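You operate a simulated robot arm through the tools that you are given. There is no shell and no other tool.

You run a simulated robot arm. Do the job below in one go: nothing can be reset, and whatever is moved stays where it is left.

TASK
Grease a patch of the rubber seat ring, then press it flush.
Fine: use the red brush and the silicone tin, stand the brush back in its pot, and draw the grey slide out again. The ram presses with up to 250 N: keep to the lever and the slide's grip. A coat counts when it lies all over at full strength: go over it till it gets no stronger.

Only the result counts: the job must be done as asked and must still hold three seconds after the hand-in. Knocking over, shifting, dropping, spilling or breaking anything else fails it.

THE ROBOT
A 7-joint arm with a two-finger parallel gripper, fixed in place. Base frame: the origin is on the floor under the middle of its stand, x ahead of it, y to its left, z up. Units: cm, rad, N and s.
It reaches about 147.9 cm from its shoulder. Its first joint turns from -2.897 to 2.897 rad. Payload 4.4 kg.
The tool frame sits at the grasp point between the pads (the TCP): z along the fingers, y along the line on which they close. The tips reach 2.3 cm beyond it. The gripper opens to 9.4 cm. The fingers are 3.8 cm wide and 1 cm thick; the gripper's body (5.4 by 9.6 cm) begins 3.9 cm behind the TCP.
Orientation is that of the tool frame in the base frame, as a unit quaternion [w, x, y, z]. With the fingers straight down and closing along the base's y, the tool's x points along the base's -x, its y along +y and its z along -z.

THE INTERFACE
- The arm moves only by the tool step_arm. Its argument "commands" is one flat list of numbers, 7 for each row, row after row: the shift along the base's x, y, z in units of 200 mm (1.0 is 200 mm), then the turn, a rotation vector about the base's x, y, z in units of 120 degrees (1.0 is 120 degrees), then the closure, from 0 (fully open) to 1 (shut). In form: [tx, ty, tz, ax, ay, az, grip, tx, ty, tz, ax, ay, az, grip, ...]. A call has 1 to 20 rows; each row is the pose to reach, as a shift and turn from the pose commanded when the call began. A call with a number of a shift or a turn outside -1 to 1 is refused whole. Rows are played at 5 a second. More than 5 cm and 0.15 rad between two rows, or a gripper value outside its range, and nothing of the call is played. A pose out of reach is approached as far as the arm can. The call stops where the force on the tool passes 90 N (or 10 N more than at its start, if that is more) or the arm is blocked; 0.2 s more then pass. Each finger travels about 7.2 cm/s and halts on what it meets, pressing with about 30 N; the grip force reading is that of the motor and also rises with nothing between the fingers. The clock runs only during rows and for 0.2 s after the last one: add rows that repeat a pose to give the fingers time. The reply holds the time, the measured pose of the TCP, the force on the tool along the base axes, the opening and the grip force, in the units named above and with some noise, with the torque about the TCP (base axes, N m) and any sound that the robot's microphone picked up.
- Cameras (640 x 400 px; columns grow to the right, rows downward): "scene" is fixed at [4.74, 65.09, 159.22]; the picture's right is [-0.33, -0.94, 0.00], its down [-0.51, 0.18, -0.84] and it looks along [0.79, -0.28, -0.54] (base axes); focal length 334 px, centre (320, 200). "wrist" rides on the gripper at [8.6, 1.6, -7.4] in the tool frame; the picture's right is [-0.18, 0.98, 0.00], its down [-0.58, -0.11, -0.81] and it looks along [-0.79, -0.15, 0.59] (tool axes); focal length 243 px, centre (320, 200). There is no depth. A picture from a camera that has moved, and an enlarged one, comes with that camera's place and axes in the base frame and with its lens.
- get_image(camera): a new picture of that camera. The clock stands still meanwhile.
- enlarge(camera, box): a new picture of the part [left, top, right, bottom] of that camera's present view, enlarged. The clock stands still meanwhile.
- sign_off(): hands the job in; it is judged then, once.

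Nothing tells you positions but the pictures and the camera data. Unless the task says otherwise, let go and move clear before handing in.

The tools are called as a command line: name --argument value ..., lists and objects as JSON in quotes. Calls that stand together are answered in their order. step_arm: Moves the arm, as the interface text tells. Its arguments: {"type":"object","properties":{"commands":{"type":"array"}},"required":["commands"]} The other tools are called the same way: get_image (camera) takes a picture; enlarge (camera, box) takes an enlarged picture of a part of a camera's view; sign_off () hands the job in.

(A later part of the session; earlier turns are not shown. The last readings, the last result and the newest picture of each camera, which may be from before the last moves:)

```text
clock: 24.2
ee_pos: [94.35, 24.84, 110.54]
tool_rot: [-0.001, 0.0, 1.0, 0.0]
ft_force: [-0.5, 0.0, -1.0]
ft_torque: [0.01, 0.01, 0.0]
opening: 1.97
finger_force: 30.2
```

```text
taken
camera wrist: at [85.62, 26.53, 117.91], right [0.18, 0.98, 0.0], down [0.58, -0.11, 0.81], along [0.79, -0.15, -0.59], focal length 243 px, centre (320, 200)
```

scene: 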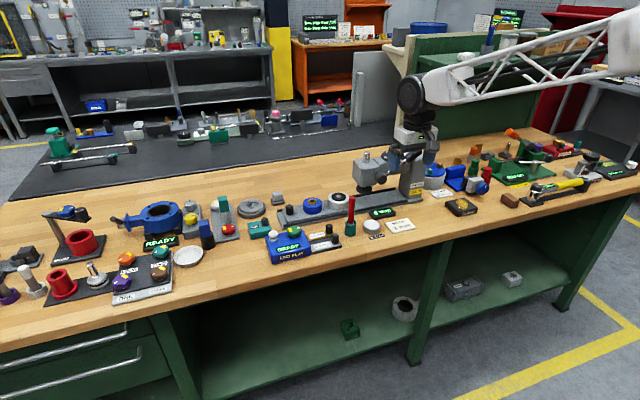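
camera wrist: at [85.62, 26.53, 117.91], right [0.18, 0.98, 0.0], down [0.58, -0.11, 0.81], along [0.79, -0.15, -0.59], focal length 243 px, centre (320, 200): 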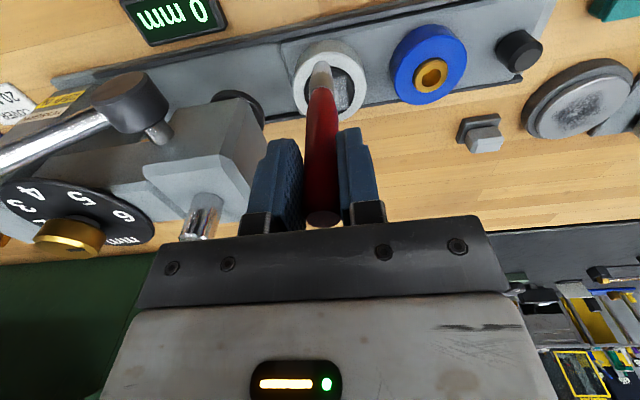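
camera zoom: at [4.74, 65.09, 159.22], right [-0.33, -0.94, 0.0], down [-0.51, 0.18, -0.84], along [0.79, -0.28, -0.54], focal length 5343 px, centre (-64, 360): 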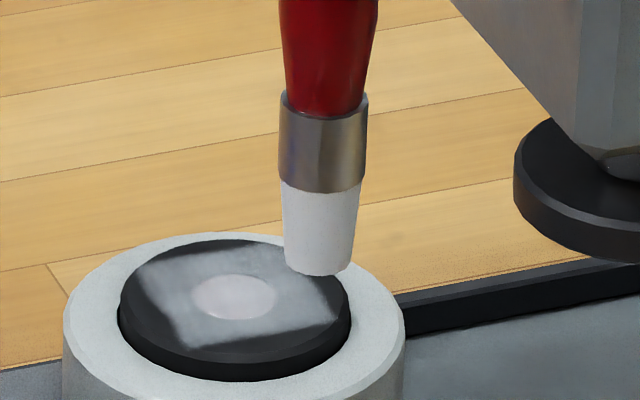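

The film covers a square of about 3.5 cm and is still thin. I'll go over the whole square in lines, mostly along x so I don't drag the slide.

step_arm --commands '[0.1, 0, -0.05, 0, 0, 0, 1, 0.1475, -0.05, -0.16, 0, 0, 0, 1, 0.1475, -0.05, -0.182, 0, 0, 0, 1, 0.1825, -0.05, -0.182, 0, 0, 0, 1, 0.2175, -0.05, -0.182, 0, 0, 0, 1, 0.2525, -0.05, -0.182, 0, 0, 0, 1, 0.2525, -0.0175, -0.182, 0, 0, 0, 1, 0.2175, -0.0175, -0.182, 0, 0, 0, 1, 0.1825, -0.0175, -0.182, 0, 0, 0, 1, 0.1475, -0.0175, -0.182, 0, 0, 0, 1, 0.1475, 0.0175, -0.182, 0, 0, 0, 1, 0.1825, 0.0175, -0.182, 0, 0, 0, 1, 0.2175, 0.0175, -0.182, 0, 0, 0, 1, 0.2525, 0.0175, -0.182, 0, 0, 0, 1, 0.2525, 0.05, -0.182, 0, 0, 0, 1, 0.2175, 0.05, -0.182, 0, 0, 0, 1, 0.1825, 0.05, -0.182, 0, 0, 0, 1, 0.1475, 0.05, -0.182, 0, 0, 0, 1, 0.2, 0, -0.182, 0, 0, 0, 1, 0.2, 0, -0.182, 0, 0, 0, 1]'

enlarge --camera "scene" --box '[328, 178, 360, 202]'

enlarge --camera "wrist" --box '[260, 0, 380, 100]'

```text
clock: 28.4
ee_pos: [98.58, 25.03, 106.93]
tool_rot: [0.0, 0.0, 1.0, 0.0]
ft_force: [-1.0, 0.0, 0.0]
ft_torque: [0.0, 0.02, -0.02]
opening: 1.97
finger_force: 30.2
```

```text
16.00 times, centred on (344, 190) of scene
camera zoom: at [4.74, 65.09, 159.22], right [-0.33, -0.94, 0.0], down [-0.51, 0.18, -0.84], along [0.79, -0.28, -0.54], focal length 5343 px, centre (-64, 360)
```

zoom: 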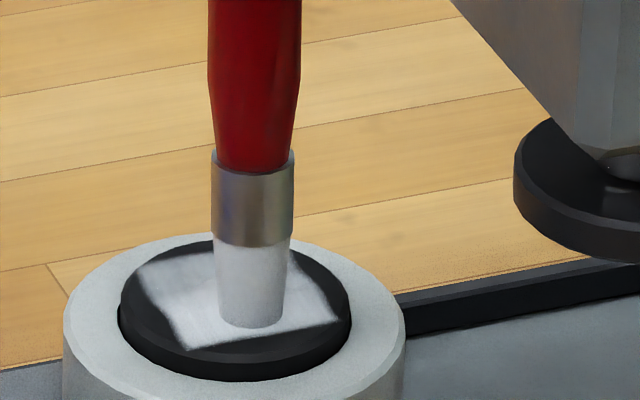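

```text
4.00 times, centred on (320, 50) of wrist
camera zoom: at [89.81, 26.53, 114.22], right [0.18, 0.98, 0.0], down [0.58, -0.11, 0.81], along [0.79, -0.15, -0.59], focal length 970 px, centre (320, 800)
```

zoom: 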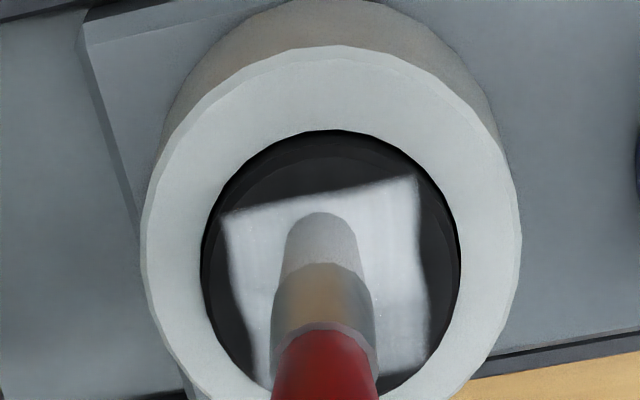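

The coat is clearly stronger now. I'll lift and inspect it without the brush in the way.

step_arm --commands '[0, 0, 0.05, 0, 0, 0, 1, 0, 0, 0.12, 0, 0, 0, 1, -0.15, 0, 0.18, 0, 0, 0, 1, -0.3, 0, 0.18, 0, 0, 0, 1, -0.3, 0.15, 0.18, 0, 0, 0, 1, -0.3, 0.15, 0.18, 0, 0, 0, 1]'

enlarge --camera "scene" --box '[328, 178, 360, 202]'

get_image --camera "wrist"

enlarge --camera "scene" --box '[290, 160, 370, 220]'

```text
clock: 29.8
ee_pos: [92.57, 27.96, 110.47]
tool_rot: [0.001, 0.001, 1.0, 0.001]
ft_force: [0.4, 0.1, -1.0]
ft_torque: [0.0, -0.02, 0.01]
opening: 1.98
finger_force: 29.2
```

```text
16.00 times, centred on (344, 190) of scene
camera zoom: at [4.74, 65.09, 159.22], right [-0.33, -0.94, 0.0], down [-0.51, 0.18, -0.84], along [0.79, -0.28, -0.54], focal length 5343 px, centre (-64, 360)
```

zoom: 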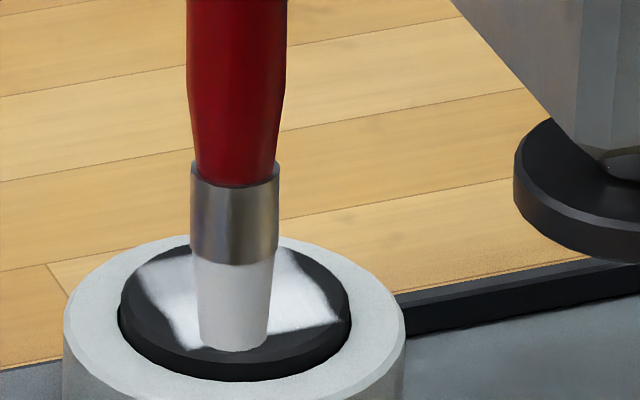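

```text
taken
camera wrist: at [83.79, 29.49, 117.92], right [0.18, 0.98, 0.0], down [0.58, -0.11, 0.81], along [0.79, -0.15, -0.59], focal length 243 px, centre (320, 200)
```

wrist: 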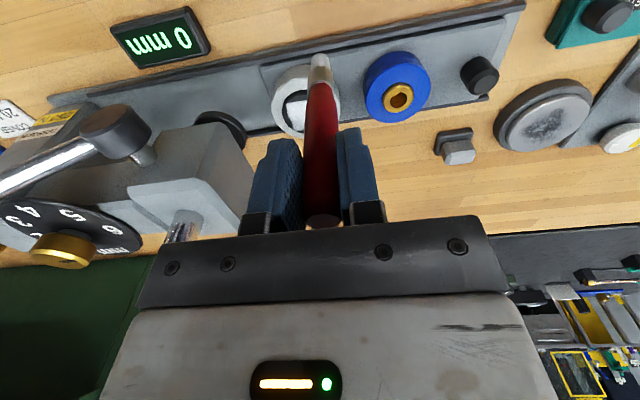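

```text
6.67 times, centred on (330, 190) of scene
camera zoom: at [4.74, 65.09, 159.22], right [-0.33, -0.94, 0.0], down [-0.51, 0.18, -0.84], along [0.79, -0.28, -0.54], focal length 2226 px, centre (253, 267)
```

zoom: 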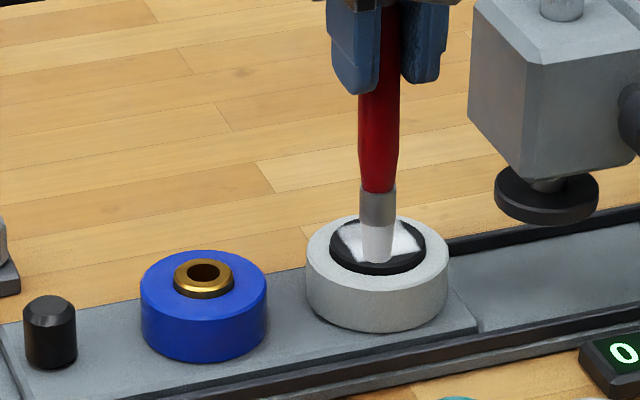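

The brush still blocks the scene view, so I'll move it a bit further left.

step_arm --commands '[0, 0.1, 0, 0, 0, 0, 1, 0, 0.2, 0, 0, 0, 0, 1, 0, 0.2, 0, 0, 0, 0, 1]'

enlarge --camera "scene" --box '[328, 178, 360, 202]'

enlarge --camera "wrist" --box '[220, 50, 360, 150]'

```text
clock: 30.6
ee_pos: [92.62, 32.0, 110.27]
tool_rot: [0.0, 0.0, 1.0, 0.0]
ft_force: [-0.3, -0.9, -0.9]
ft_torque: [0.0, 0.02, 0.0]
opening: 1.99
finger_force: 29.8
```

```text
16.00 times, centred on (344, 190) of scene
camera zoom: at [4.74, 65.09, 159.22], right [-0.33, -0.94, 0.0], down [-0.51, 0.18, -0.84], along [0.79, -0.28, -0.54], focal length 5343 px, centre (-64, 360)
```

zoom: 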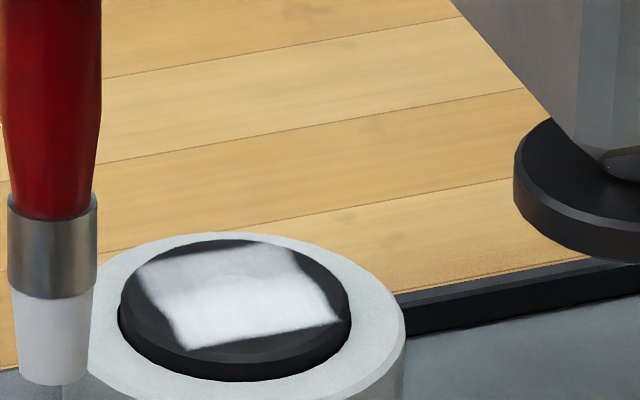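

```text
4.00 times, centred on (290, 100) of wrist
camera zoom: at [83.89, 33.5, 117.85], right [0.18, 0.98, 0.0], down [0.58, -0.11, 0.81], along [0.79, -0.15, -0.59], focal length 970 px, centre (440, 600)
```

zoom: 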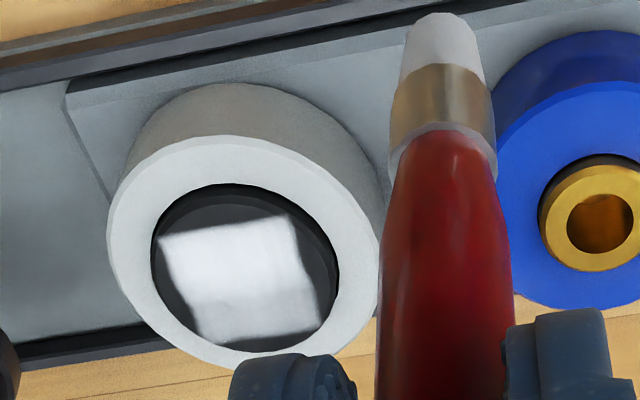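

The coat is strong on the near side and thinner on the far (+x) side. I'll make another pass shifted a little to +x.

step_arm --commands '[0.1, -0.115, 0, 0, 0, 0, 1, 0.2, -0.23, 0, 0, 0, 0, 1, 0.265, -0.295, -0.08, 0, 0, 0, 1, 0.265, -0.295, -0.16, 0, 0, 0, 1, 0.265, -0.295, -0.184, 0, 0, 0, 1, 0.3, -0.295, -0.184, 0, 0, 0, 1, 0.335, -0.295, -0.184, 0, 0, 0, 1, 0.37, -0.295, -0.184, 0, 0, 0, 1, 0.37, -0.3275, -0.184, 0, 0, 0, 1, 0.335, -0.3275, -0.184, 0, 0, 0, 1, 0.3, -0.3275, -0.184, 0, 0, 0, 1, 0.265, -0.3275, -0.184, 0, 0, 0, 1, 0.265, -0.3625, -0.184, 0, 0, 0, 1, 0.3, -0.3625, -0.184, 0, 0, 0, 1, 0.335, -0.3625, -0.184, 0, 0, 0, 1, 0.37, -0.3625, -0.184, 0, 0, 0, 1, 0.37, -0.395, -0.184, 0, 0, 0, 1, 0.335, -0.395, -0.184, 0, 0, 0, 1, 0.3, -0.395, -0.184, 0, 0, 0, 1, 0.265, -0.395, -0.184, 0, 0, 0, 1]'

enlarge --camera "scene" --box '[328, 178, 360, 202]'

enlarge --camera "wrist" --box '[260, 0, 380, 100]'

```text
clock: 34.8
ee_pos: [97.79, 24.13, 106.73]
tool_rot: [0.001, 0.0, 1.0, 0.0]
ft_force: [1.2, 0.1, 0.4]
ft_torque: [0.0, -0.08, -0.02]
opening: 1.94
finger_force: 29.6
```

```text
16.00 times, centred on (344, 190) of scene
camera zoom: at [4.74, 65.09, 159.22], right [-0.33, -0.94, 0.0], down [-0.51, 0.18, -0.84], along [0.79, -0.28, -0.54], focal length 5343 px, centre (-64, 360)
```

zoom: 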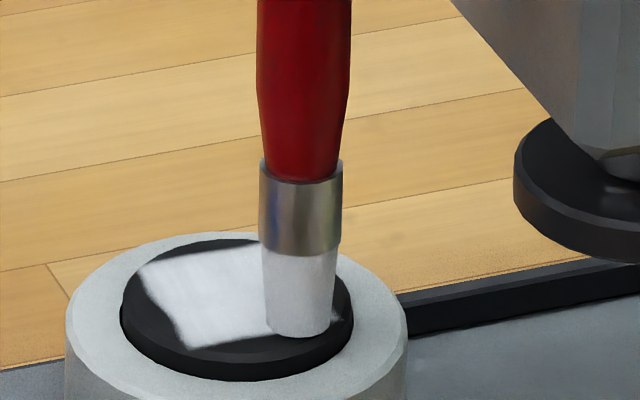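

```text
4.00 times, centred on (320, 50) of wrist
camera zoom: at [89.09, 25.66, 114.21], right [0.18, 0.98, 0.0], down [0.58, -0.11, 0.81], along [0.79, -0.15, -0.59], focal length 970 px, centre (320, 800)
```

zoom: 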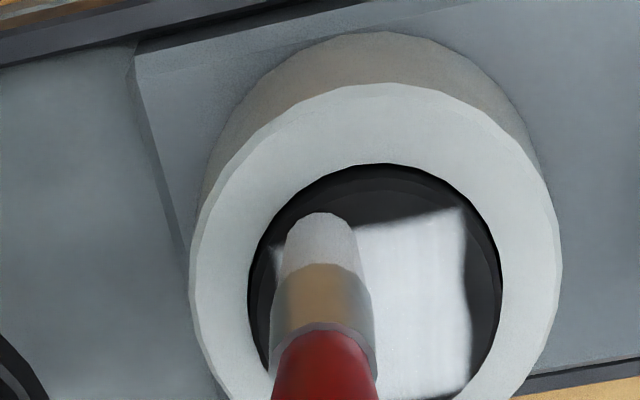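

It is nearly even now. I'll make one more reversed pass with slightly more contact, then lift away to the left to look.

step_arm --commands '[0, 0, -0.003, 0, 0, 0, 1, 0.035, 0, -0.003, 0, 0, 0, 1, 0.07, 0, -0.003, 0, 0, 0, 1, 0.11, 0, -0.003, 0, 0, 0, 1, 0.11, 0.0325, -0.003, 0, 0, 0, 1, 0.07, 0.0325, -0.003, 0, 0, 0, 1, 0.035, 0.0325, -0.003, 0, 0, 0, 1, 0, 0.0325, -0.003, 0, 0, 0, 1, 0, 0.0675, -0.003, 0, 0, 0, 1, 0.035, 0.0675, -0.003, 0, 0, 0, 1, 0.07, 0.0675, -0.003, 0, 0, 0, 1, 0.11, 0.0675, -0.003, 0, 0, 0, 1, 0.11, 0.1, -0.003, 0, 0, 0, 1, 0.07, 0.1, -0.003, 0, 0, 0, 1, 0.035, 0.1, -0.003, 0, 0, 0, 1, 0, 0.1, -0.003, 0, 0, 0, 1, 0, 0.1, 0.06, 0, 0, 0, 1, -0.1, 0.2, 0.14, 0, 0, 0, 1, -0.25, 0.35, 0.184, 0, 0, 0, 1, -0.25, 0.35, 0.184, 0, 0, 0, 1]'

enlarge --camera "scene" --box '[328, 178, 360, 202]'

get_image --camera "wrist"

```text
clock: 39.0
ee_pos: [92.78, 31.27, 110.39]
tool_rot: [0.0, -0.001, 1.0, 0.0]
ft_force: [0.2, 0.7, -0.7]
ft_torque: [-0.02, 0.01, 0.02]
opening: 1.96
finger_force: 29.7
```

```text
16.00 times, centred on (344, 190) of scene
camera zoom: at [4.74, 65.09, 159.22], right [-0.33, -0.94, 0.0], down [-0.51, 0.18, -0.84], along [0.79, -0.28, -0.54], focal length 5343 px, centre (-64, 360)
```

zoom: 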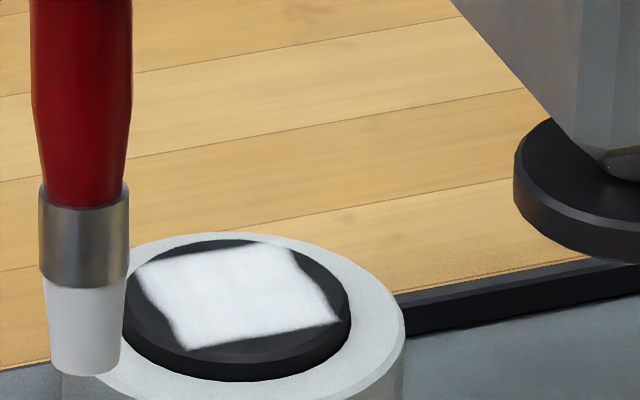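

```text
taken
camera wrist: at [84.15, 32.79, 117.79], right [0.18, 0.98, 0.0], down [0.58, -0.11, 0.81], along [0.79, -0.15, -0.59], focal length 243 px, centre (320, 200)
```

wrist: 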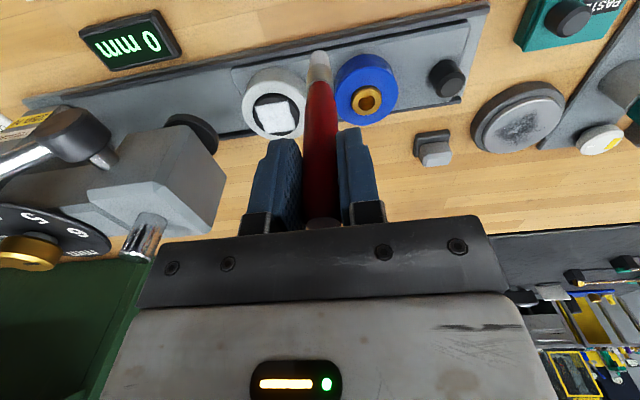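

The square is now bright and nearly uniform. I'll zoom in, then do another pass to see whether it gets any stronger.

enlarge --camera "wrist" --box '[235, 60, 315, 145]'

enlarge --camera "scene" --box '[332, 188, 352, 202]'

```text
4.71 times, centred on (275, 102) of wrist
camera zoom: at [84.15, 32.79, 117.79], right [0.18, 0.98, 0.0], down [0.58, -0.11, 0.81], along [0.79, -0.15, -0.59], focal length 1142 px, centre (532, 659)
```

zoom: 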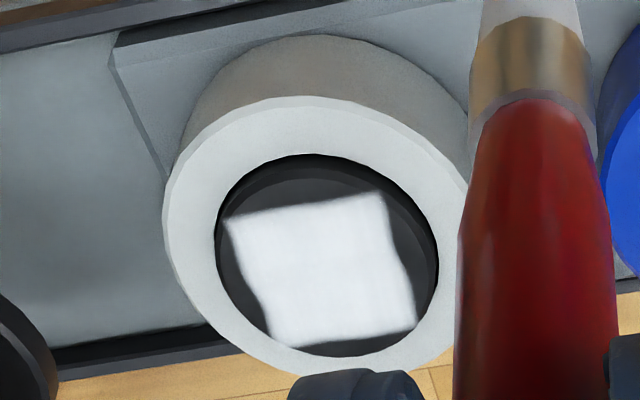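

```text
16.00 times, centred on (342, 195) of scene
camera zoom: at [4.74, 65.09, 159.22], right [-0.33, -0.94, 0.0], down [-0.51, 0.18, -0.84], along [0.79, -0.28, -0.54], focal length 5343 px, centre (-32, 280)
```

zoom: 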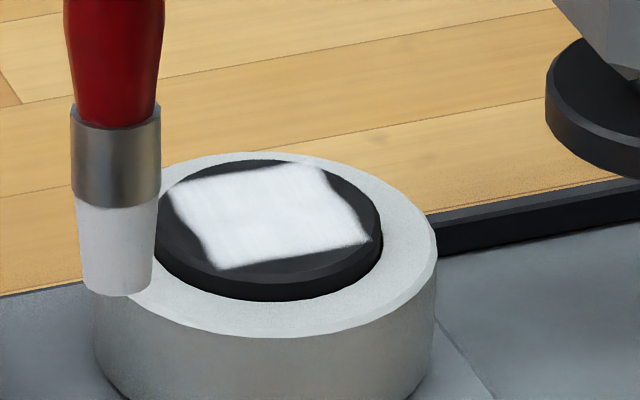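

It looks full. I'll make one more wider pass to be sure it gets no stronger.

step_arm --commands '[0.1, -0.1, 0, 0, 0, 0, 1, 0.2, -0.2, 0, 0, 0, 0, 1, 0.24, -0.2425, -0.08, 0, 0, 0, 1, 0.24, -0.2425, -0.16, 0, 0, 0, 1, 0.24, -0.2425, -0.187, 0, 0, 0, 1, 0.28, -0.2425, -0.187, 0, 0, 0, 1, 0.32, -0.2425, -0.187, 0, 0, 0, 1, 0.36, -0.2425, -0.187, 0, 0, 0, 1, 0.36, -0.28, -0.187, 0, 0, 0, 1, 0.32, -0.28, -0.187, 0, 0, 0, 1, 0.28, -0.28, -0.187, 0, 0, 0, 1, 0.24, -0.28, -0.187, 0, 0, 0, 1, 0.24, -0.32, -0.187, 0, 0, 0, 1, 0.28, -0.32, -0.187, 0, 0, 0, 1, 0.32, -0.32, -0.187, 0, 0, 0, 1, 0.36, -0.32, -0.187, 0, 0, 0, 1, 0.36, -0.3575, -0.187, 0, 0, 0, 1, 0.32, -0.3575, -0.187, 0, 0, 0, 1, 0.28, -0.3575, -0.187, 0, 0, 0, 1, 0.24, -0.3575, -0.187, 0, 0, 0, 1]'

step_arm --commands '[0, 0, 0, 0, 0, 0, 1, 0.04, 0, 0, 0, 0, 0, 1, 0.08, 0, 0, 0, 0, 0, 1, 0.12, 0, 0, 0, 0, 0, 1, 0.12, 0.0375, 0, 0, 0, 0, 1, 0.08, 0.0375, 0, 0, 0, 0, 1, 0.04, 0.0375, 0, 0, 0, 0, 1, 0, 0.0375, 0, 0, 0, 0, 1, 0, 0.0775, 0, 0, 0, 0, 1, 0.04, 0.0775, 0, 0, 0, 0, 1, 0.08, 0.0775, 0, 0, 0, 0, 1, 0.12, 0.0775, 0, 0, 0, 0, 1, 0.12, 0.115, 0, 0, 0, 0, 1, 0.08, 0.115, 0, 0, 0, 0, 1, 0.04, 0.115, 0, 0, 0, 0, 1, 0, 0.115, 0, 0, 0, 0, 1, 0, 0.115, 0.06, 0, 0, 0, 1, -0.1, 0.2, 0.14, 0, 0, 0, 1, -0.24, 0.3575, 0.187, 0, 0, 0, 1, -0.24, 0.3575, 0.187, 0, 0, 0, 1]'

enlarge --camera "scene" --box '[332, 188, 352, 202]'

enlarge --camera "wrist" --box '[235, 60, 315, 145]'

get_image --camera "scene"

```text
clock: 43.2
ee_pos: [97.61, 23.95, 106.76]
tool_rot: [0.0, -0.001, 1.0, 0.0]
ft_force: [-0.4, -0.4, -0.5]
ft_torque: [-0.01, 0.0, 0.0]
opening: 1.98
finger_force: 30.6
```

```text
clock: 47.4
ee_pos: [92.56, 31.09, 110.47]
tool_rot: [0.0, 0.0, 1.0, 0.0]
ft_force: [-0.6, 0.4, -1.6]
ft_torque: [0.01, 0.0, -0.04]
opening: 1.94
finger_force: 30.4
```

```text
16.00 times, centred on (342, 195) of scene
camera zoom: at [4.74, 65.09, 159.22], right [-0.33, -0.94, 0.0], down [-0.51, 0.18, -0.84], along [0.79, -0.28, -0.54], focal length 5343 px, centre (-32, 280)
```

zoom: 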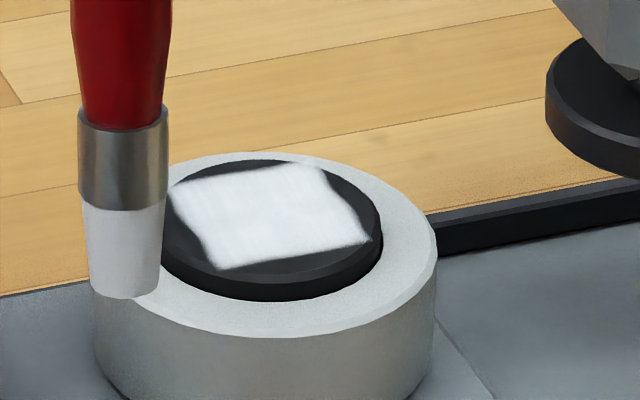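

```text
4.71 times, centred on (275, 102) of wrist
camera zoom: at [83.88, 32.72, 117.87], right [0.18, 0.98, 0.0], down [0.58, -0.11, 0.81], along [0.79, -0.15, -0.59], focal length 1142 px, centre (532, 659)
```

zoom: 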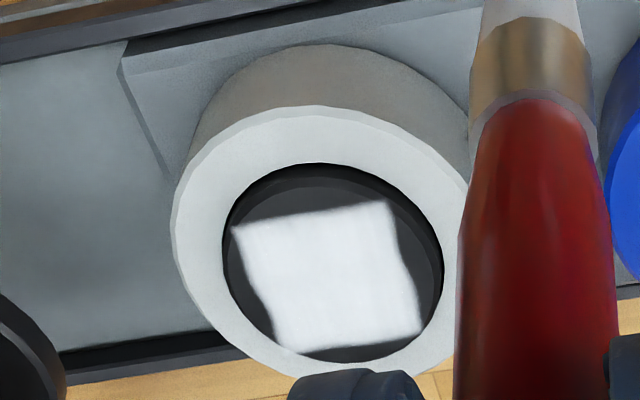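

```text
taken
```

scene: 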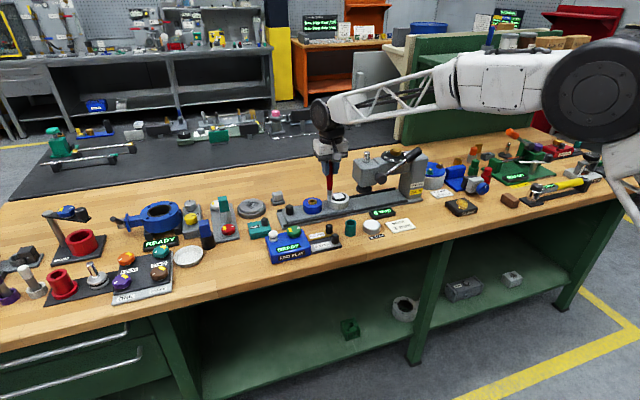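

No visible change, but the force read zero at the end of the last pass. I'll lower at the centre to confirm contact before a final pass.

step_arm --commands '[0.1, -0.1, 0, 0, 0, 0, 1, 0.2, -0.2, 0, 0, 0, 0, 1, 0.3, -0.3, 0, 0, 0, 0, 1, 0.3, -0.3, -0.1, 0, 0, 0, 1, 0.3, -0.3, -0.17, 0, 0, 0, 1, 0.3, -0.3, -0.187, 0, 0, 0, 1, 0.3, -0.3, -0.19, 0, 0, 0, 1, 0.3, -0.3, -0.19, 0, 0, 0, 1]'

enlarge --camera "scene" --box '[332, 188, 352, 202]'

```text
clock: 49.2
ee_pos: [98.82, 25.11, 106.65]
tool_rot: [0.001, 0.0, 1.0, 0.001]
ft_force: [0.4, -0.3, 0.8]
ft_torque: [-0.06, -0.03, -0.01]
opening: 1.93
finger_force: 30.1
```

```text
16.00 times, centred on (342, 195) of scene
camera zoom: at [4.74, 65.09, 159.22], right [-0.33, -0.94, 0.0], down [-0.51, 0.18, -0.84], along [0.79, -0.28, -0.54], focal length 5343 px, centre (-32, 280)
```

zoom: 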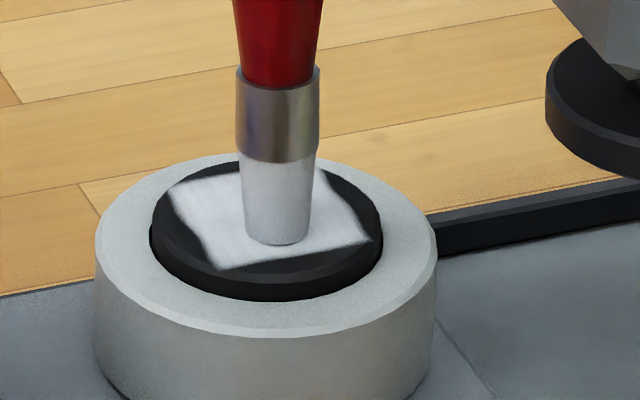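

Contact is very light here. I'll lower by another millimetre in fine steps.

step_arm --commands '[0, 0, -0.0025, 0, 0, 0, 1, 0, 0, -0.005, 0, 0, 0, 1, 0, 0, -0.005, 0, 0, 0, 1]'

```text
clock: 50.0
ee_pos: [98.98, 25.05, 106.53]
tool_rot: [0.001, 0.0, 1.0, 0.0]
ft_force: [1.6, -2.4, 12.8]
ft_torque: [-0.2, -0.41, -0.04]
opening: 2.0
finger_force: 29.7
```

Contact is clear now, at TCP z of about 106.58, so the brush slid up slightly in the grip. I'll make the final full pass at this height.

step_arm --commands '[-0.03, -0.03, 0.001, 0, 0, 0, 1, -0.06, -0.0575, 0.001, 0, 0, 0, 1, -0.02, -0.0575, 0.001, 0, 0, 0, 1, 0.02, -0.0575, 0.001, 0, 0, 0, 1, 0.06, -0.0575, 0.001, 0, 0, 0, 1, 0.06, -0.02, 0.001, 0, 0, 0, 1, 0.02, -0.02, 0.001, 0, 0, 0, 1, -0.02, -0.02, 0.001, 0, 0, 0, 1, -0.06, -0.02, 0.001, 0, 0, 0, 1, -0.06, 0.02, 0.001, 0, 0, 0, 1, -0.02, 0.02, 0.001, 0, 0, 0, 1, 0.02, 0.02, 0.001, 0, 0, 0, 1, 0.06, 0.02, 0.001, 0, 0, 0, 1, 0.06, 0.0575, 0.001, 0, 0, 0, 1, 0.02, 0.0575, 0.001, 0, 0, 0, 1, -0.02, 0.0575, 0.001, 0, 0, 0, 1, -0.06, 0.0575, 0.001, 0, 0, 0, 1]'

enlarge --camera "scene" --box '[332, 188, 352, 202]'

```text
clock: 53.6
ee_pos: [97.68, 26.14, 106.5]
tool_rot: [0.001, 0.0, 1.0, 0.0]
ft_force: [1.7, 0.5, 1.9]
ft_torque: [0.02, -0.16, 0.01]
opening: 1.97
finger_force: 29.8
```

```text
16.00 times, centred on (342, 195) of scene
camera zoom: at [4.74, 65.09, 159.22], right [-0.33, -0.94, 0.0], down [-0.51, 0.18, -0.84], along [0.79, -0.28, -0.54], focal length 5343 px, centre (-32, 280)
```

zoom: 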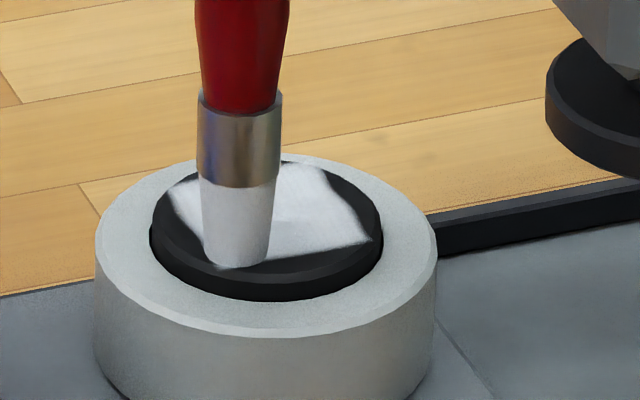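

One reversed pass at the same contact, then I'll lift clear and compare.

step_arm --commands '[0, 0, -0.002, 0, 0, 0, 1, 0.04, 0, -0.002, 0, 0, 0, 1, 0.08, 0, -0.002, 0, 0, 0, 1, 0.12, 0, -0.002, 0, 0, 0, 1, 0.12, -0.0375, -0.002, 0, 0, 0, 1, 0.08, -0.0375, -0.002, 0, 0, 0, 1, 0.04, -0.0375, -0.002, 0, 0, 0, 1, 0, -0.0375, -0.002, 0, 0, 0, 1, 0, -0.0775, -0.002, 0, 0, 0, 1, 0.04, -0.0775, -0.002, 0, 0, 0, 1, 0.08, -0.0775, -0.002, 0, 0, 0, 1, 0.12, -0.0775, -0.002, 0, 0, 0, 1, 0.12, -0.115, -0.002, 0, 0, 0, 1, 0.08, -0.115, -0.002, 0, 0, 0, 1, 0.04, -0.115, -0.002, 0, 0, 0, 1, 0, -0.115, -0.002, 0, 0, 0, 1, 0, -0.115, 0.06, 0, 0, 0, 1, -0.1, -0.03, 0.14, 0, 0, 0, 1, -0.24, 0.12, 0.194, 0, 0, 0, 1, -0.24, 0.2425, 0.194, 0, 0, 0, 1]'

enlarge --camera "scene" --box '[332, 188, 352, 202]'

enlarge --camera "wrist" --box '[235, 60, 315, 145]'

get_image --camera "wrist"

```text
clock: 57.8
ee_pos: [92.99, 31.17, 110.41]
tool_rot: [0.0, 0.0, 1.0, 0.0]
ft_force: [0.4, 1.0, -1.0]
ft_torque: [0.0, 0.0, -0.02]
opening: 2.0
finger_force: 30.1
```

```text
16.00 times, centred on (342, 195) of scene
camera zoom: at [4.74, 65.09, 159.22], right [-0.33, -0.94, 0.0], down [-0.51, 0.18, -0.84], along [0.79, -0.28, -0.54], focal length 5343 px, centre (-32, 280)
```

zoom: 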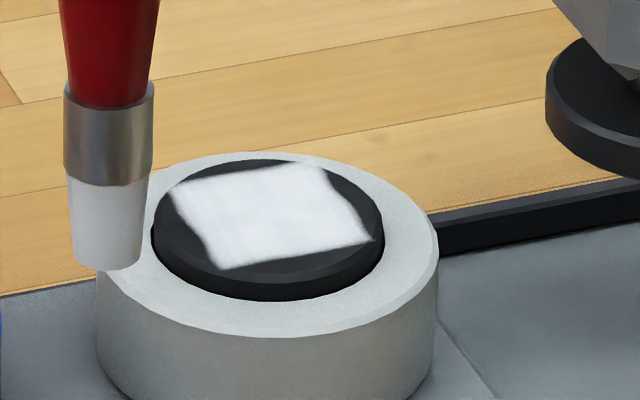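

```text
4.71 times, centred on (275, 102) of wrist
camera zoom: at [84.19, 32.73, 117.76], right [0.18, 0.98, 0.0], down [0.58, -0.11, 0.81], along [0.79, -0.15, -0.59], focal length 1142 px, centre (532, 659)
```

zoom: 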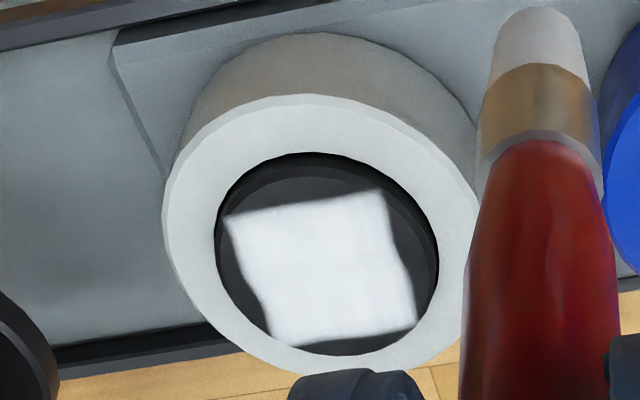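

```text
taken
camera wrist: at [84.19, 32.73, 117.76], right [0.18, 0.98, 0.0], down [0.58, -0.11, 0.81], along [0.79, -0.15, -0.59], focal length 243 px, centre (320, 200)
```

wrist: 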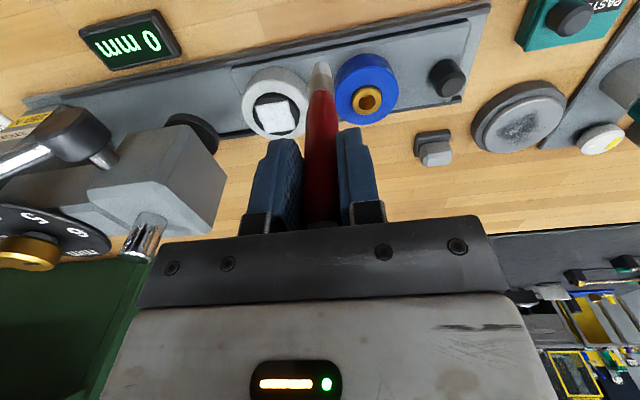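

The coat looks identical after the extra passes and the pale disc no longer shows through, so it is at full strength. Next I'll return the brush over its pot.

step_arm --commands '[-0.1, -0.06, 0, 0, 0, 0, 1, -0.2, -0.12, 0, 0, 0, 0, 1, -0.3, -0.18, 0, 0, 0, 0, 1, -0.405, -0.245, 0, 0, 0, 0, 1, -0.405, -0.245, -0.08, 0, 0, 0, 1, -0.405, -0.245, -0.15, 0, 0, 0, 1, -0.405, -0.245, -0.2, 0, 0, 0, 1, -0.405, -0.245, -0.2, 0, 0, 0, 1]'

enlarge --camera "scene" --box '[325, 190, 373, 240]'

enlarge --camera "wrist" --box '[260, 0, 380, 100]'

```text
clock: 59.6
ee_pos: [84.95, 26.21, 106.46]
tool_rot: [-0.001, 0.0, 1.0, 0.0]
ft_force: [-0.4, 0.3, -0.6]
ft_torque: [0.01, -0.01, -0.05]
opening: 1.98
finger_force: 29.6
```

```text
8.00 times, centred on (349, 215) of scene
camera zoom: at [4.74, 65.09, 159.22], right [-0.33, -0.94, 0.0], down [-0.51, 0.18, -0.84], along [0.79, -0.28, -0.54], focal length 2672 px, centre (88, 80)
```

zoom: 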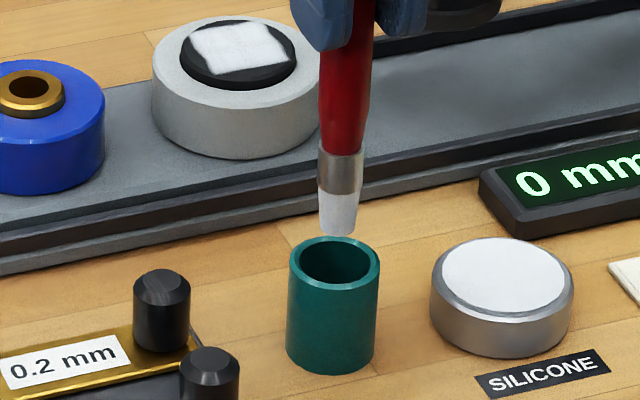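

```text
4.00 times, centred on (320, 50) of wrist
camera zoom: at [76.11, 27.81, 113.83], right [0.18, 0.98, 0.0], down [0.58, -0.11, 0.81], along [0.79, -0.15, -0.59], focal length 970 px, centre (320, 800)
```

zoom: 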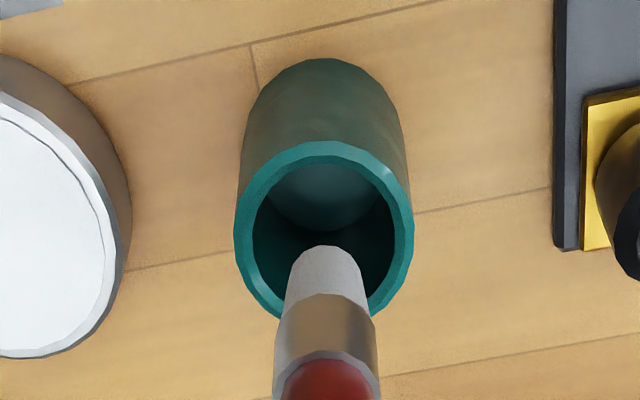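

The tip is lined up with the pot's mouth. I'll lower it in, then go slowly near the floor.

step_arm --commands '[0, 0, -0.05, 0, 0, 0, 1, 0, 0, -0.1, 0, 0, 0, 1, 0, 0, -0.15, 0, 0, 0, 1, 0, 0, -0.2, 0, 0, 0, 1, 0, 0, -0.25, 0, 0, 0, 1, 0, 0, -0.275, 0, 0, 0, 1, 0, 0, -0.275, 0, 0, 0, 1]'

enlarge --camera "scene" --box '[325, 180, 385, 240]'

enlarge --camera "wrist" --box '[260, 20, 380, 120]'

```text
clock: 61.2
ee_pos: [84.73, 26.37, 100.62]
tool_rot: [0.0, 0.0, 1.0, -0.001]
ft_force: [5.4, 2.1, 0.5]
ft_torque: [0.15, -0.59, 0.0]
opening: 1.99
finger_force: 30.0
```

```text
6.67 times, centred on (355, 210) of scene
camera zoom: at [4.74, 65.09, 159.22], right [-0.33, -0.94, 0.0], down [-0.51, 0.18, -0.84], along [0.79, -0.28, -0.54], focal length 2226 px, centre (87, 133)
```

zoom: 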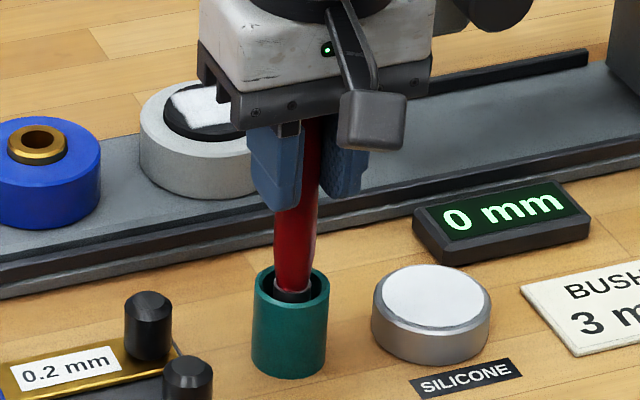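

```text
4.00 times, centred on (320, 70) of wrist
camera zoom: at [76.04, 27.8, 108.14], right [0.18, 0.98, 0.0], down [0.58, -0.11, 0.81], along [0.79, -0.15, -0.59], focal length 970 px, centre (320, 720)
```

zoom: 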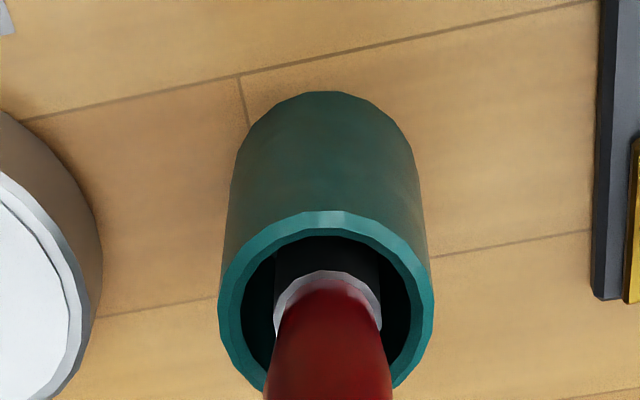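

A slight side force shows the brush touching the pot wall. I'll shift about 1 mm to relieve it and check again.

step_arm --commands '[0.005, 0.002, 0, 0, 0, 0, 1, 0.005, 0.002, 0, 0, 0, 0, 1]'

```text
clock: 61.8
ee_pos: [84.82, 26.28, 100.6]
tool_rot: [0.0, 0.0, 1.0, 0.0]
ft_force: [0.5, 0.5, -1.0]
ft_torque: [-0.01, -0.04, -0.02]
opening: 1.97
finger_force: 30.0
```

The side force is gone. I'll lower the last few millimetres until the brush touches the pot floor.

step_arm --commands '[0, 0, -0.005, 0, 0, 0, 1, 0, 0, -0.01, 0, 0, 0, 1, 0, 0, -0.015, 0, 0, 0, 1, 0, 0, -0.015, 0, 0, 0, 1]'

```text
clock: 62.8
ee_pos: [84.94, 26.23, 100.5]
tool_rot: [0.0, 0.0, 1.0, 0.0]
ft_force: [0.7, 0.1, 1.2]
ft_torque: [0.02, -0.09, 0.01]
opening: 1.97
finger_force: 29.8
```

step_arm --commands '[0, 0, -0.005, 0, 0, 0, 1, 0, 0, -0.01, 0, 0, 0, 1, 0, 0, -0.015, 0, 0, 0, 1, 0, 0, -0.015, 0, 0, 0, 1]'

enlarge --camera "scene" --box '[325, 180, 385, 240]'

```text
clock: 63.8
ee_pos: [85.0, 26.26, 100.44]
tool_rot: [0.0, 0.0, 1.0, 0.0]
ft_force: [-2.6, 0.0, 20.4]
ft_torque: [-0.13, 0.04, 0.02]
opening: 1.97
finger_force: 29.6
```

```text
6.67 times, centred on (355, 210) of scene
camera zoom: at [4.74, 65.09, 159.22], right [-0.33, -0.94, 0.0], down [-0.51, 0.18, -0.84], along [0.79, -0.28, -0.54], focal length 2226 px, centre (87, 133)
```

zoom: 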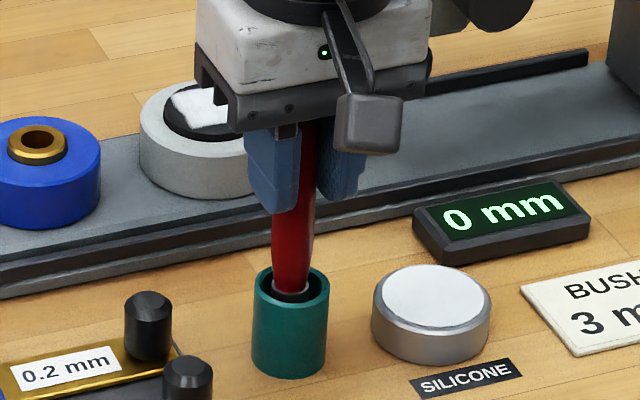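

The brush is on the pot floor. I'll relieve the pressure slightly and open the fingers.

step_arm --commands '[0, 0, 0.005, 0, 0, 0, 1, 0, 0, 0.006, 0, 0, 0, 0.85, 0, 0, 0.006, 0, 0, 0, 0.7, 0, 0, 0.006, 0, 0, 0, 0.4, 0, 0, 0.006, 0, 0, 0, 0, 0, 0, 0.006, 0, 0, 0, 0, 0, 0, 0.006, 0, 0, 0, 0]'

enlarge --camera "scene" --box '[325, 180, 385, 240]'

get_image --camera "wrist"

```text
clock: 65.4
ee_pos: [84.79, 26.23, 100.44]
tool_rot: [0.0, 0.0, 1.0, 0.0]
ft_force: [0.6, 0.2, -0.1]
ft_torque: [-0.02, -0.05, 0.02]
opening: 9.39
finger_force: 0.1
```

```text
6.67 times, centred on (355, 210) of scene
camera zoom: at [4.74, 65.09, 159.22], right [-0.33, -0.94, 0.0], down [-0.51, 0.18, -0.84], along [0.79, -0.28, -0.54], focal length 2226 px, centre (87, 133)
```

zoom: 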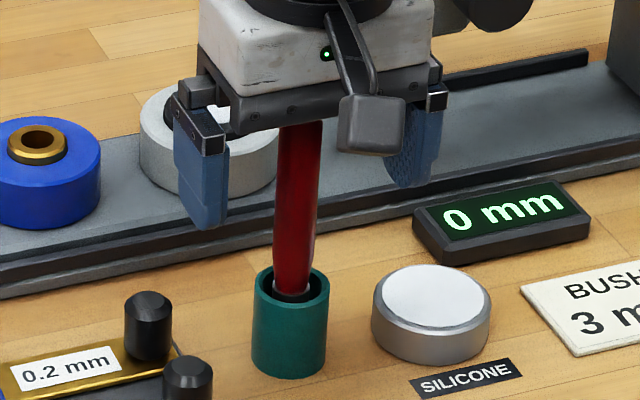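

```text
taken
camera wrist: at [76.15, 27.77, 107.86], right [0.18, 0.98, 0.0], down [0.58, -0.11, 0.81], along [0.79, -0.15, -0.59], focal length 243 px, centre (320, 200)
```

wrist: 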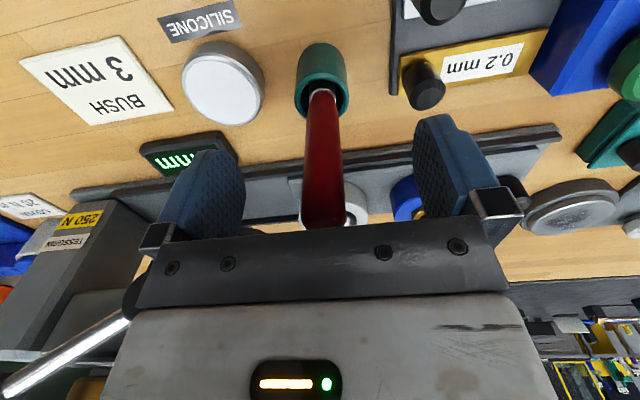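

The brush stands in its pot. I'll rise straight up and look at the slide's grip.

step_arm --commands '[0, 0, 0.1, 0, 0, 0, 0, 0, 0, 0.2, 0, 0, 0, 0, 0, 0, 0.35, 0, 0, 0, 0, 0, 0, 0.5, 0, 0, 0, 0, 0.05, 0.2, 0.6, 0, 0, 0, 0, 0.05, 0.4, 0.6, 0, 0, 0, 0, 0.05, 0.6, 0.6, 0, 0, 0, 0, 0.05, 0.7, 0.6, 0, 0, 0, 0, 0.05, 0.7, 0.6, 0, 0, 0, 0]'

get_image --camera "wrist"

enlarge --camera "scene" --box '[260, 160, 440, 260]'

```text
clock: 67.4
ee_pos: [85.76, 40.11, 112.58]
tool_rot: [0.0, 0.0, 1.0, 0.0]
ft_force: [-0.5, 0.6, -0.7]
ft_torque: [0.0, 0.01, 0.01]
opening: 9.42
finger_force: 0.0
```

```text
taken
camera wrist: at [76.96, 41.75, 119.99], right [0.18, 0.98, 0.0], down [0.58, -0.11, 0.81], along [0.79, -0.15, -0.59], focal length 243 px, centre (320, 200)
```

wrist: 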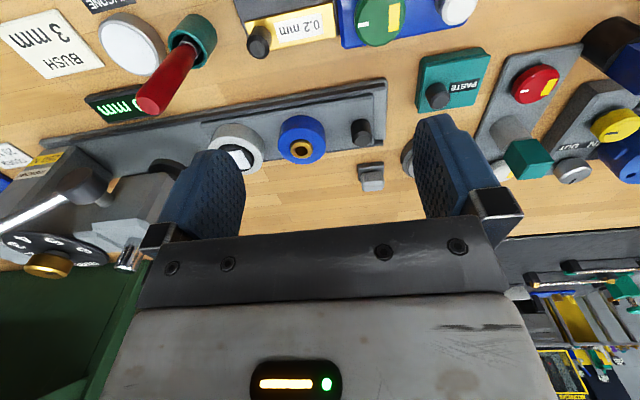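

```text
3.56 times, centred on (350, 210) of scene
camera zoom: at [4.74, 65.09, 159.22], right [-0.33, -0.94, 0.0], down [-0.51, 0.18, -0.84], along [0.79, -0.28, -0.54], focal length 1187 px, centre (213, 164)
```

zoom: 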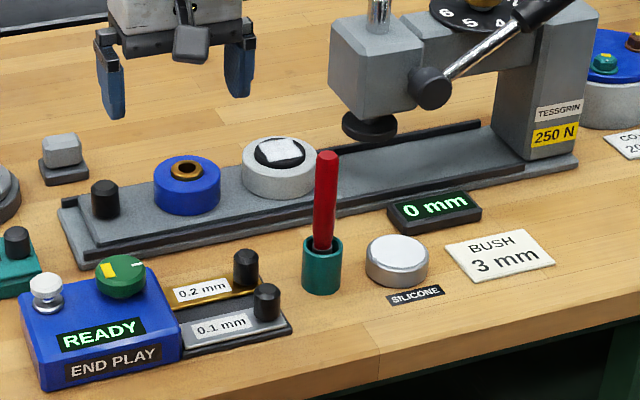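

I'll enlarge the knob and the two parts on the slide to locate them.

enlarge --camera "wrist" --box '[200, 70, 400, 195]'

enlarge --camera "scene" --box '[270, 180, 350, 240]'

```text
3.20 times, centred on (300, 132) of wrist
camera zoom: at [76.96, 41.75, 119.99], right [0.18, 0.98, 0.0], down [0.58, -0.11, 0.81], along [0.79, -0.15, -0.59], focal length 776 px, centre (384, 416)
```

zoom: 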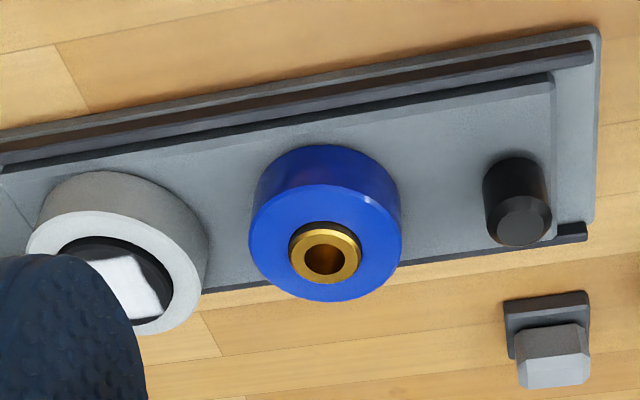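

```text
6.67 times, centred on (310, 210) of scene
camera zoom: at [4.74, 65.09, 159.22], right [-0.33, -0.94, 0.0], down [-0.51, 0.18, -0.84], along [0.79, -0.28, -0.54], focal length 2226 px, centre (387, 133)
```

zoom: 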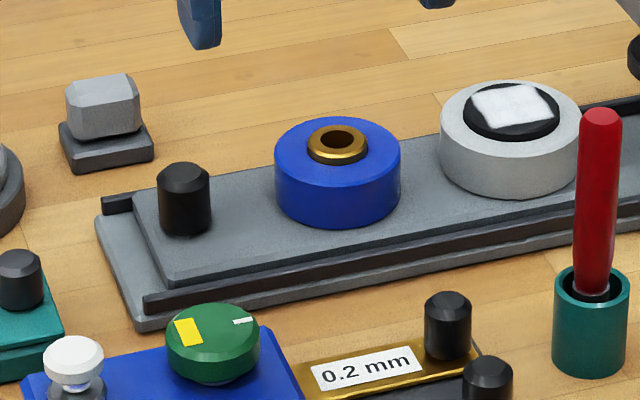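

The slide's knob stands at about (98.8, 43.4), spanning z 91.5 to 94.7. I'll move above it with the fingers part open.

step_arm --commands '[0.2, 0.05, -0.05, 0, 0, 0, 0.2, 0.4, 0.1, -0.1, 0, 0, 0, 0.36, 0.55, 0.14, -0.12, 0, 0, 0, 0.36, 0.6425, 0.158, -0.2, 0, 0, 0, 0.36, 0.6425, 0.158, -0.35, 0, 0, 0, 0.36, 0.6425, 0.158, -0.5, 0, 0, 0, 0.36, 0.6425, 0.158, -0.571, 0, 0, 0, 0.36, 0.6425, 0.158, -0.571, 0, 0, 0, 0.36]'

get_image --camera "wrist"

enlarge --camera "scene" --box '[260, 160, 340, 220]'

```text
clock: 69.2
ee_pos: [98.72, 43.5, 101.22]
tool_rot: [0.0, 0.001, 1.0, 0.0]
ft_force: [0.6, -0.4, 0.4]
ft_torque: [-0.01, 0.05, -0.02]
opening: 5.99
finger_force: 0.1
```

```text
taken
camera wrist: at [90.03, 45.07, 108.59], right [0.18, 0.98, 0.0], down [0.58, -0.11, 0.81], along [0.79, -0.15, -0.59], focal length 243 px, centre (320, 200)
```

wrist: 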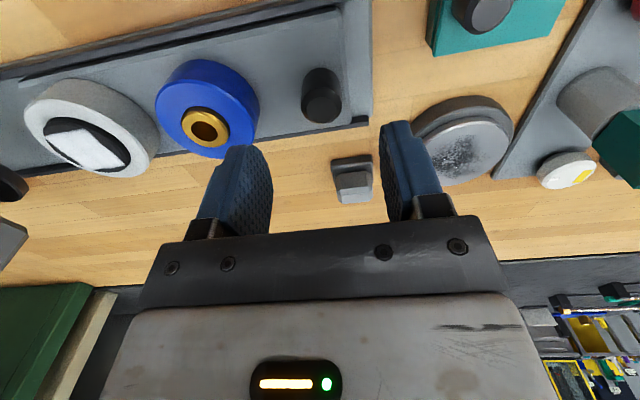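

```text
6.67 times, centred on (300, 190) of scene
camera zoom: at [4.74, 65.09, 159.22], right [-0.33, -0.94, 0.0], down [-0.51, 0.18, -0.84], along [0.79, -0.28, -0.54], focal length 2226 px, centre (453, 267)
```

zoom: 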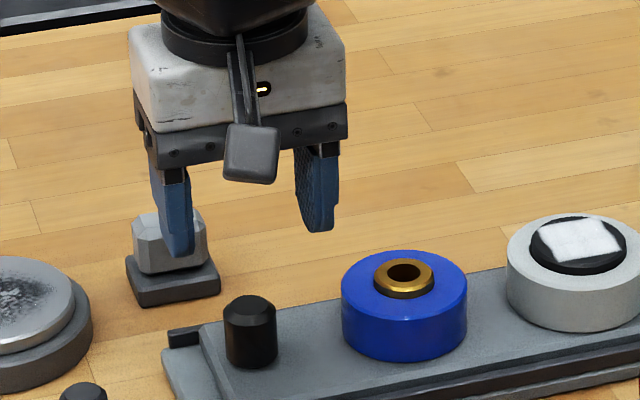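

I'll zoom in to measure the knob's position under the gripper.

enlarge --camera "wrist" --box '[270, 40, 390, 140]'

enlarge --camera "scene" --box '[275, 190, 315, 220]'

```text
4.00 times, centred on (330, 90) of wrist
camera zoom: at [90.03, 45.07, 108.59], right [0.18, 0.98, 0.0], down [0.58, -0.11, 0.81], along [0.79, -0.15, -0.59], focal length 970 px, centre (280, 640)
```

zoom: 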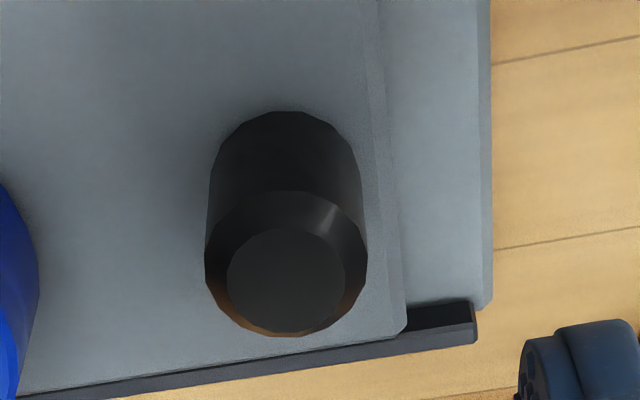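

```text
13.33 times, centred on (295, 205) of scene
camera zoom: at [4.74, 65.09, 159.22], right [-0.33, -0.94, 0.0], down [-0.51, 0.18, -0.84], along [0.79, -0.28, -0.54], focal length 4453 px, centre (653, 133)
```

zoom: 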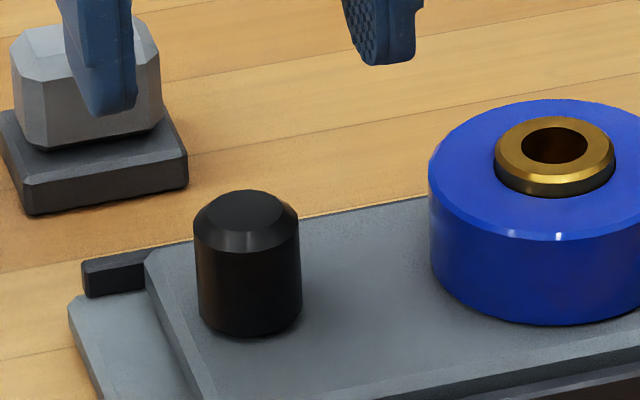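

The knob is at (98.8, 43.45) with its top at z 95.2, on a slide surface at about 92.2. I'll descend to z 94.9 and check clearance before closing.

step_arm --commands '[0, 0.0025, -0.08, 0, 0, 0, 0.36, 0, 0.0025, -0.16, 0, 0, 0, 0.36, 0, 0.0025, -0.22, 0, 0, 0, 0.36, 0, 0.0025, -0.27, 0, 0, 0, 0.36, 0, 0.0025, -0.305, 0, 0, 0, 0.36, 0, 0.0025, -0.305, 0, 0, 0, 0.36]'

enlarge --camera "scene" --box '[265, 160, 345, 220]'

get_image --camera "wrist"

```text
clock: 70.6
ee_pos: [98.78, 43.5, 94.94]
tool_rot: [0.0, 0.0, 1.0, 0.0]
ft_force: [0.6, -0.3, -0.5]
ft_torque: [0.01, -0.01, -0.01]
opening: 6.02
finger_force: 0.1
```

```text
6.67 times, centred on (305, 190) of scene
camera zoom: at [4.74, 65.09, 159.22], right [-0.33, -0.94, 0.0], down [-0.51, 0.18, -0.84], along [0.79, -0.28, -0.54], focal length 2226 px, centre (420, 267)
```

zoom: 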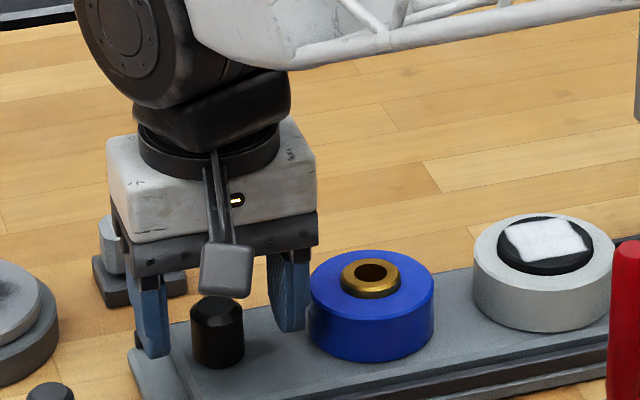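

```text
taken
camera wrist: at [90.07, 45.0, 102.39], right [0.18, 0.98, 0.0], down [0.58, -0.11, 0.81], along [0.79, -0.15, -0.59], focal length 243 px, centre (320, 200)
```

wrist: 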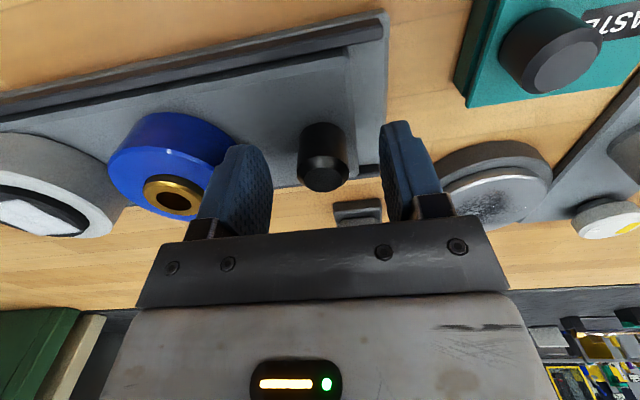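

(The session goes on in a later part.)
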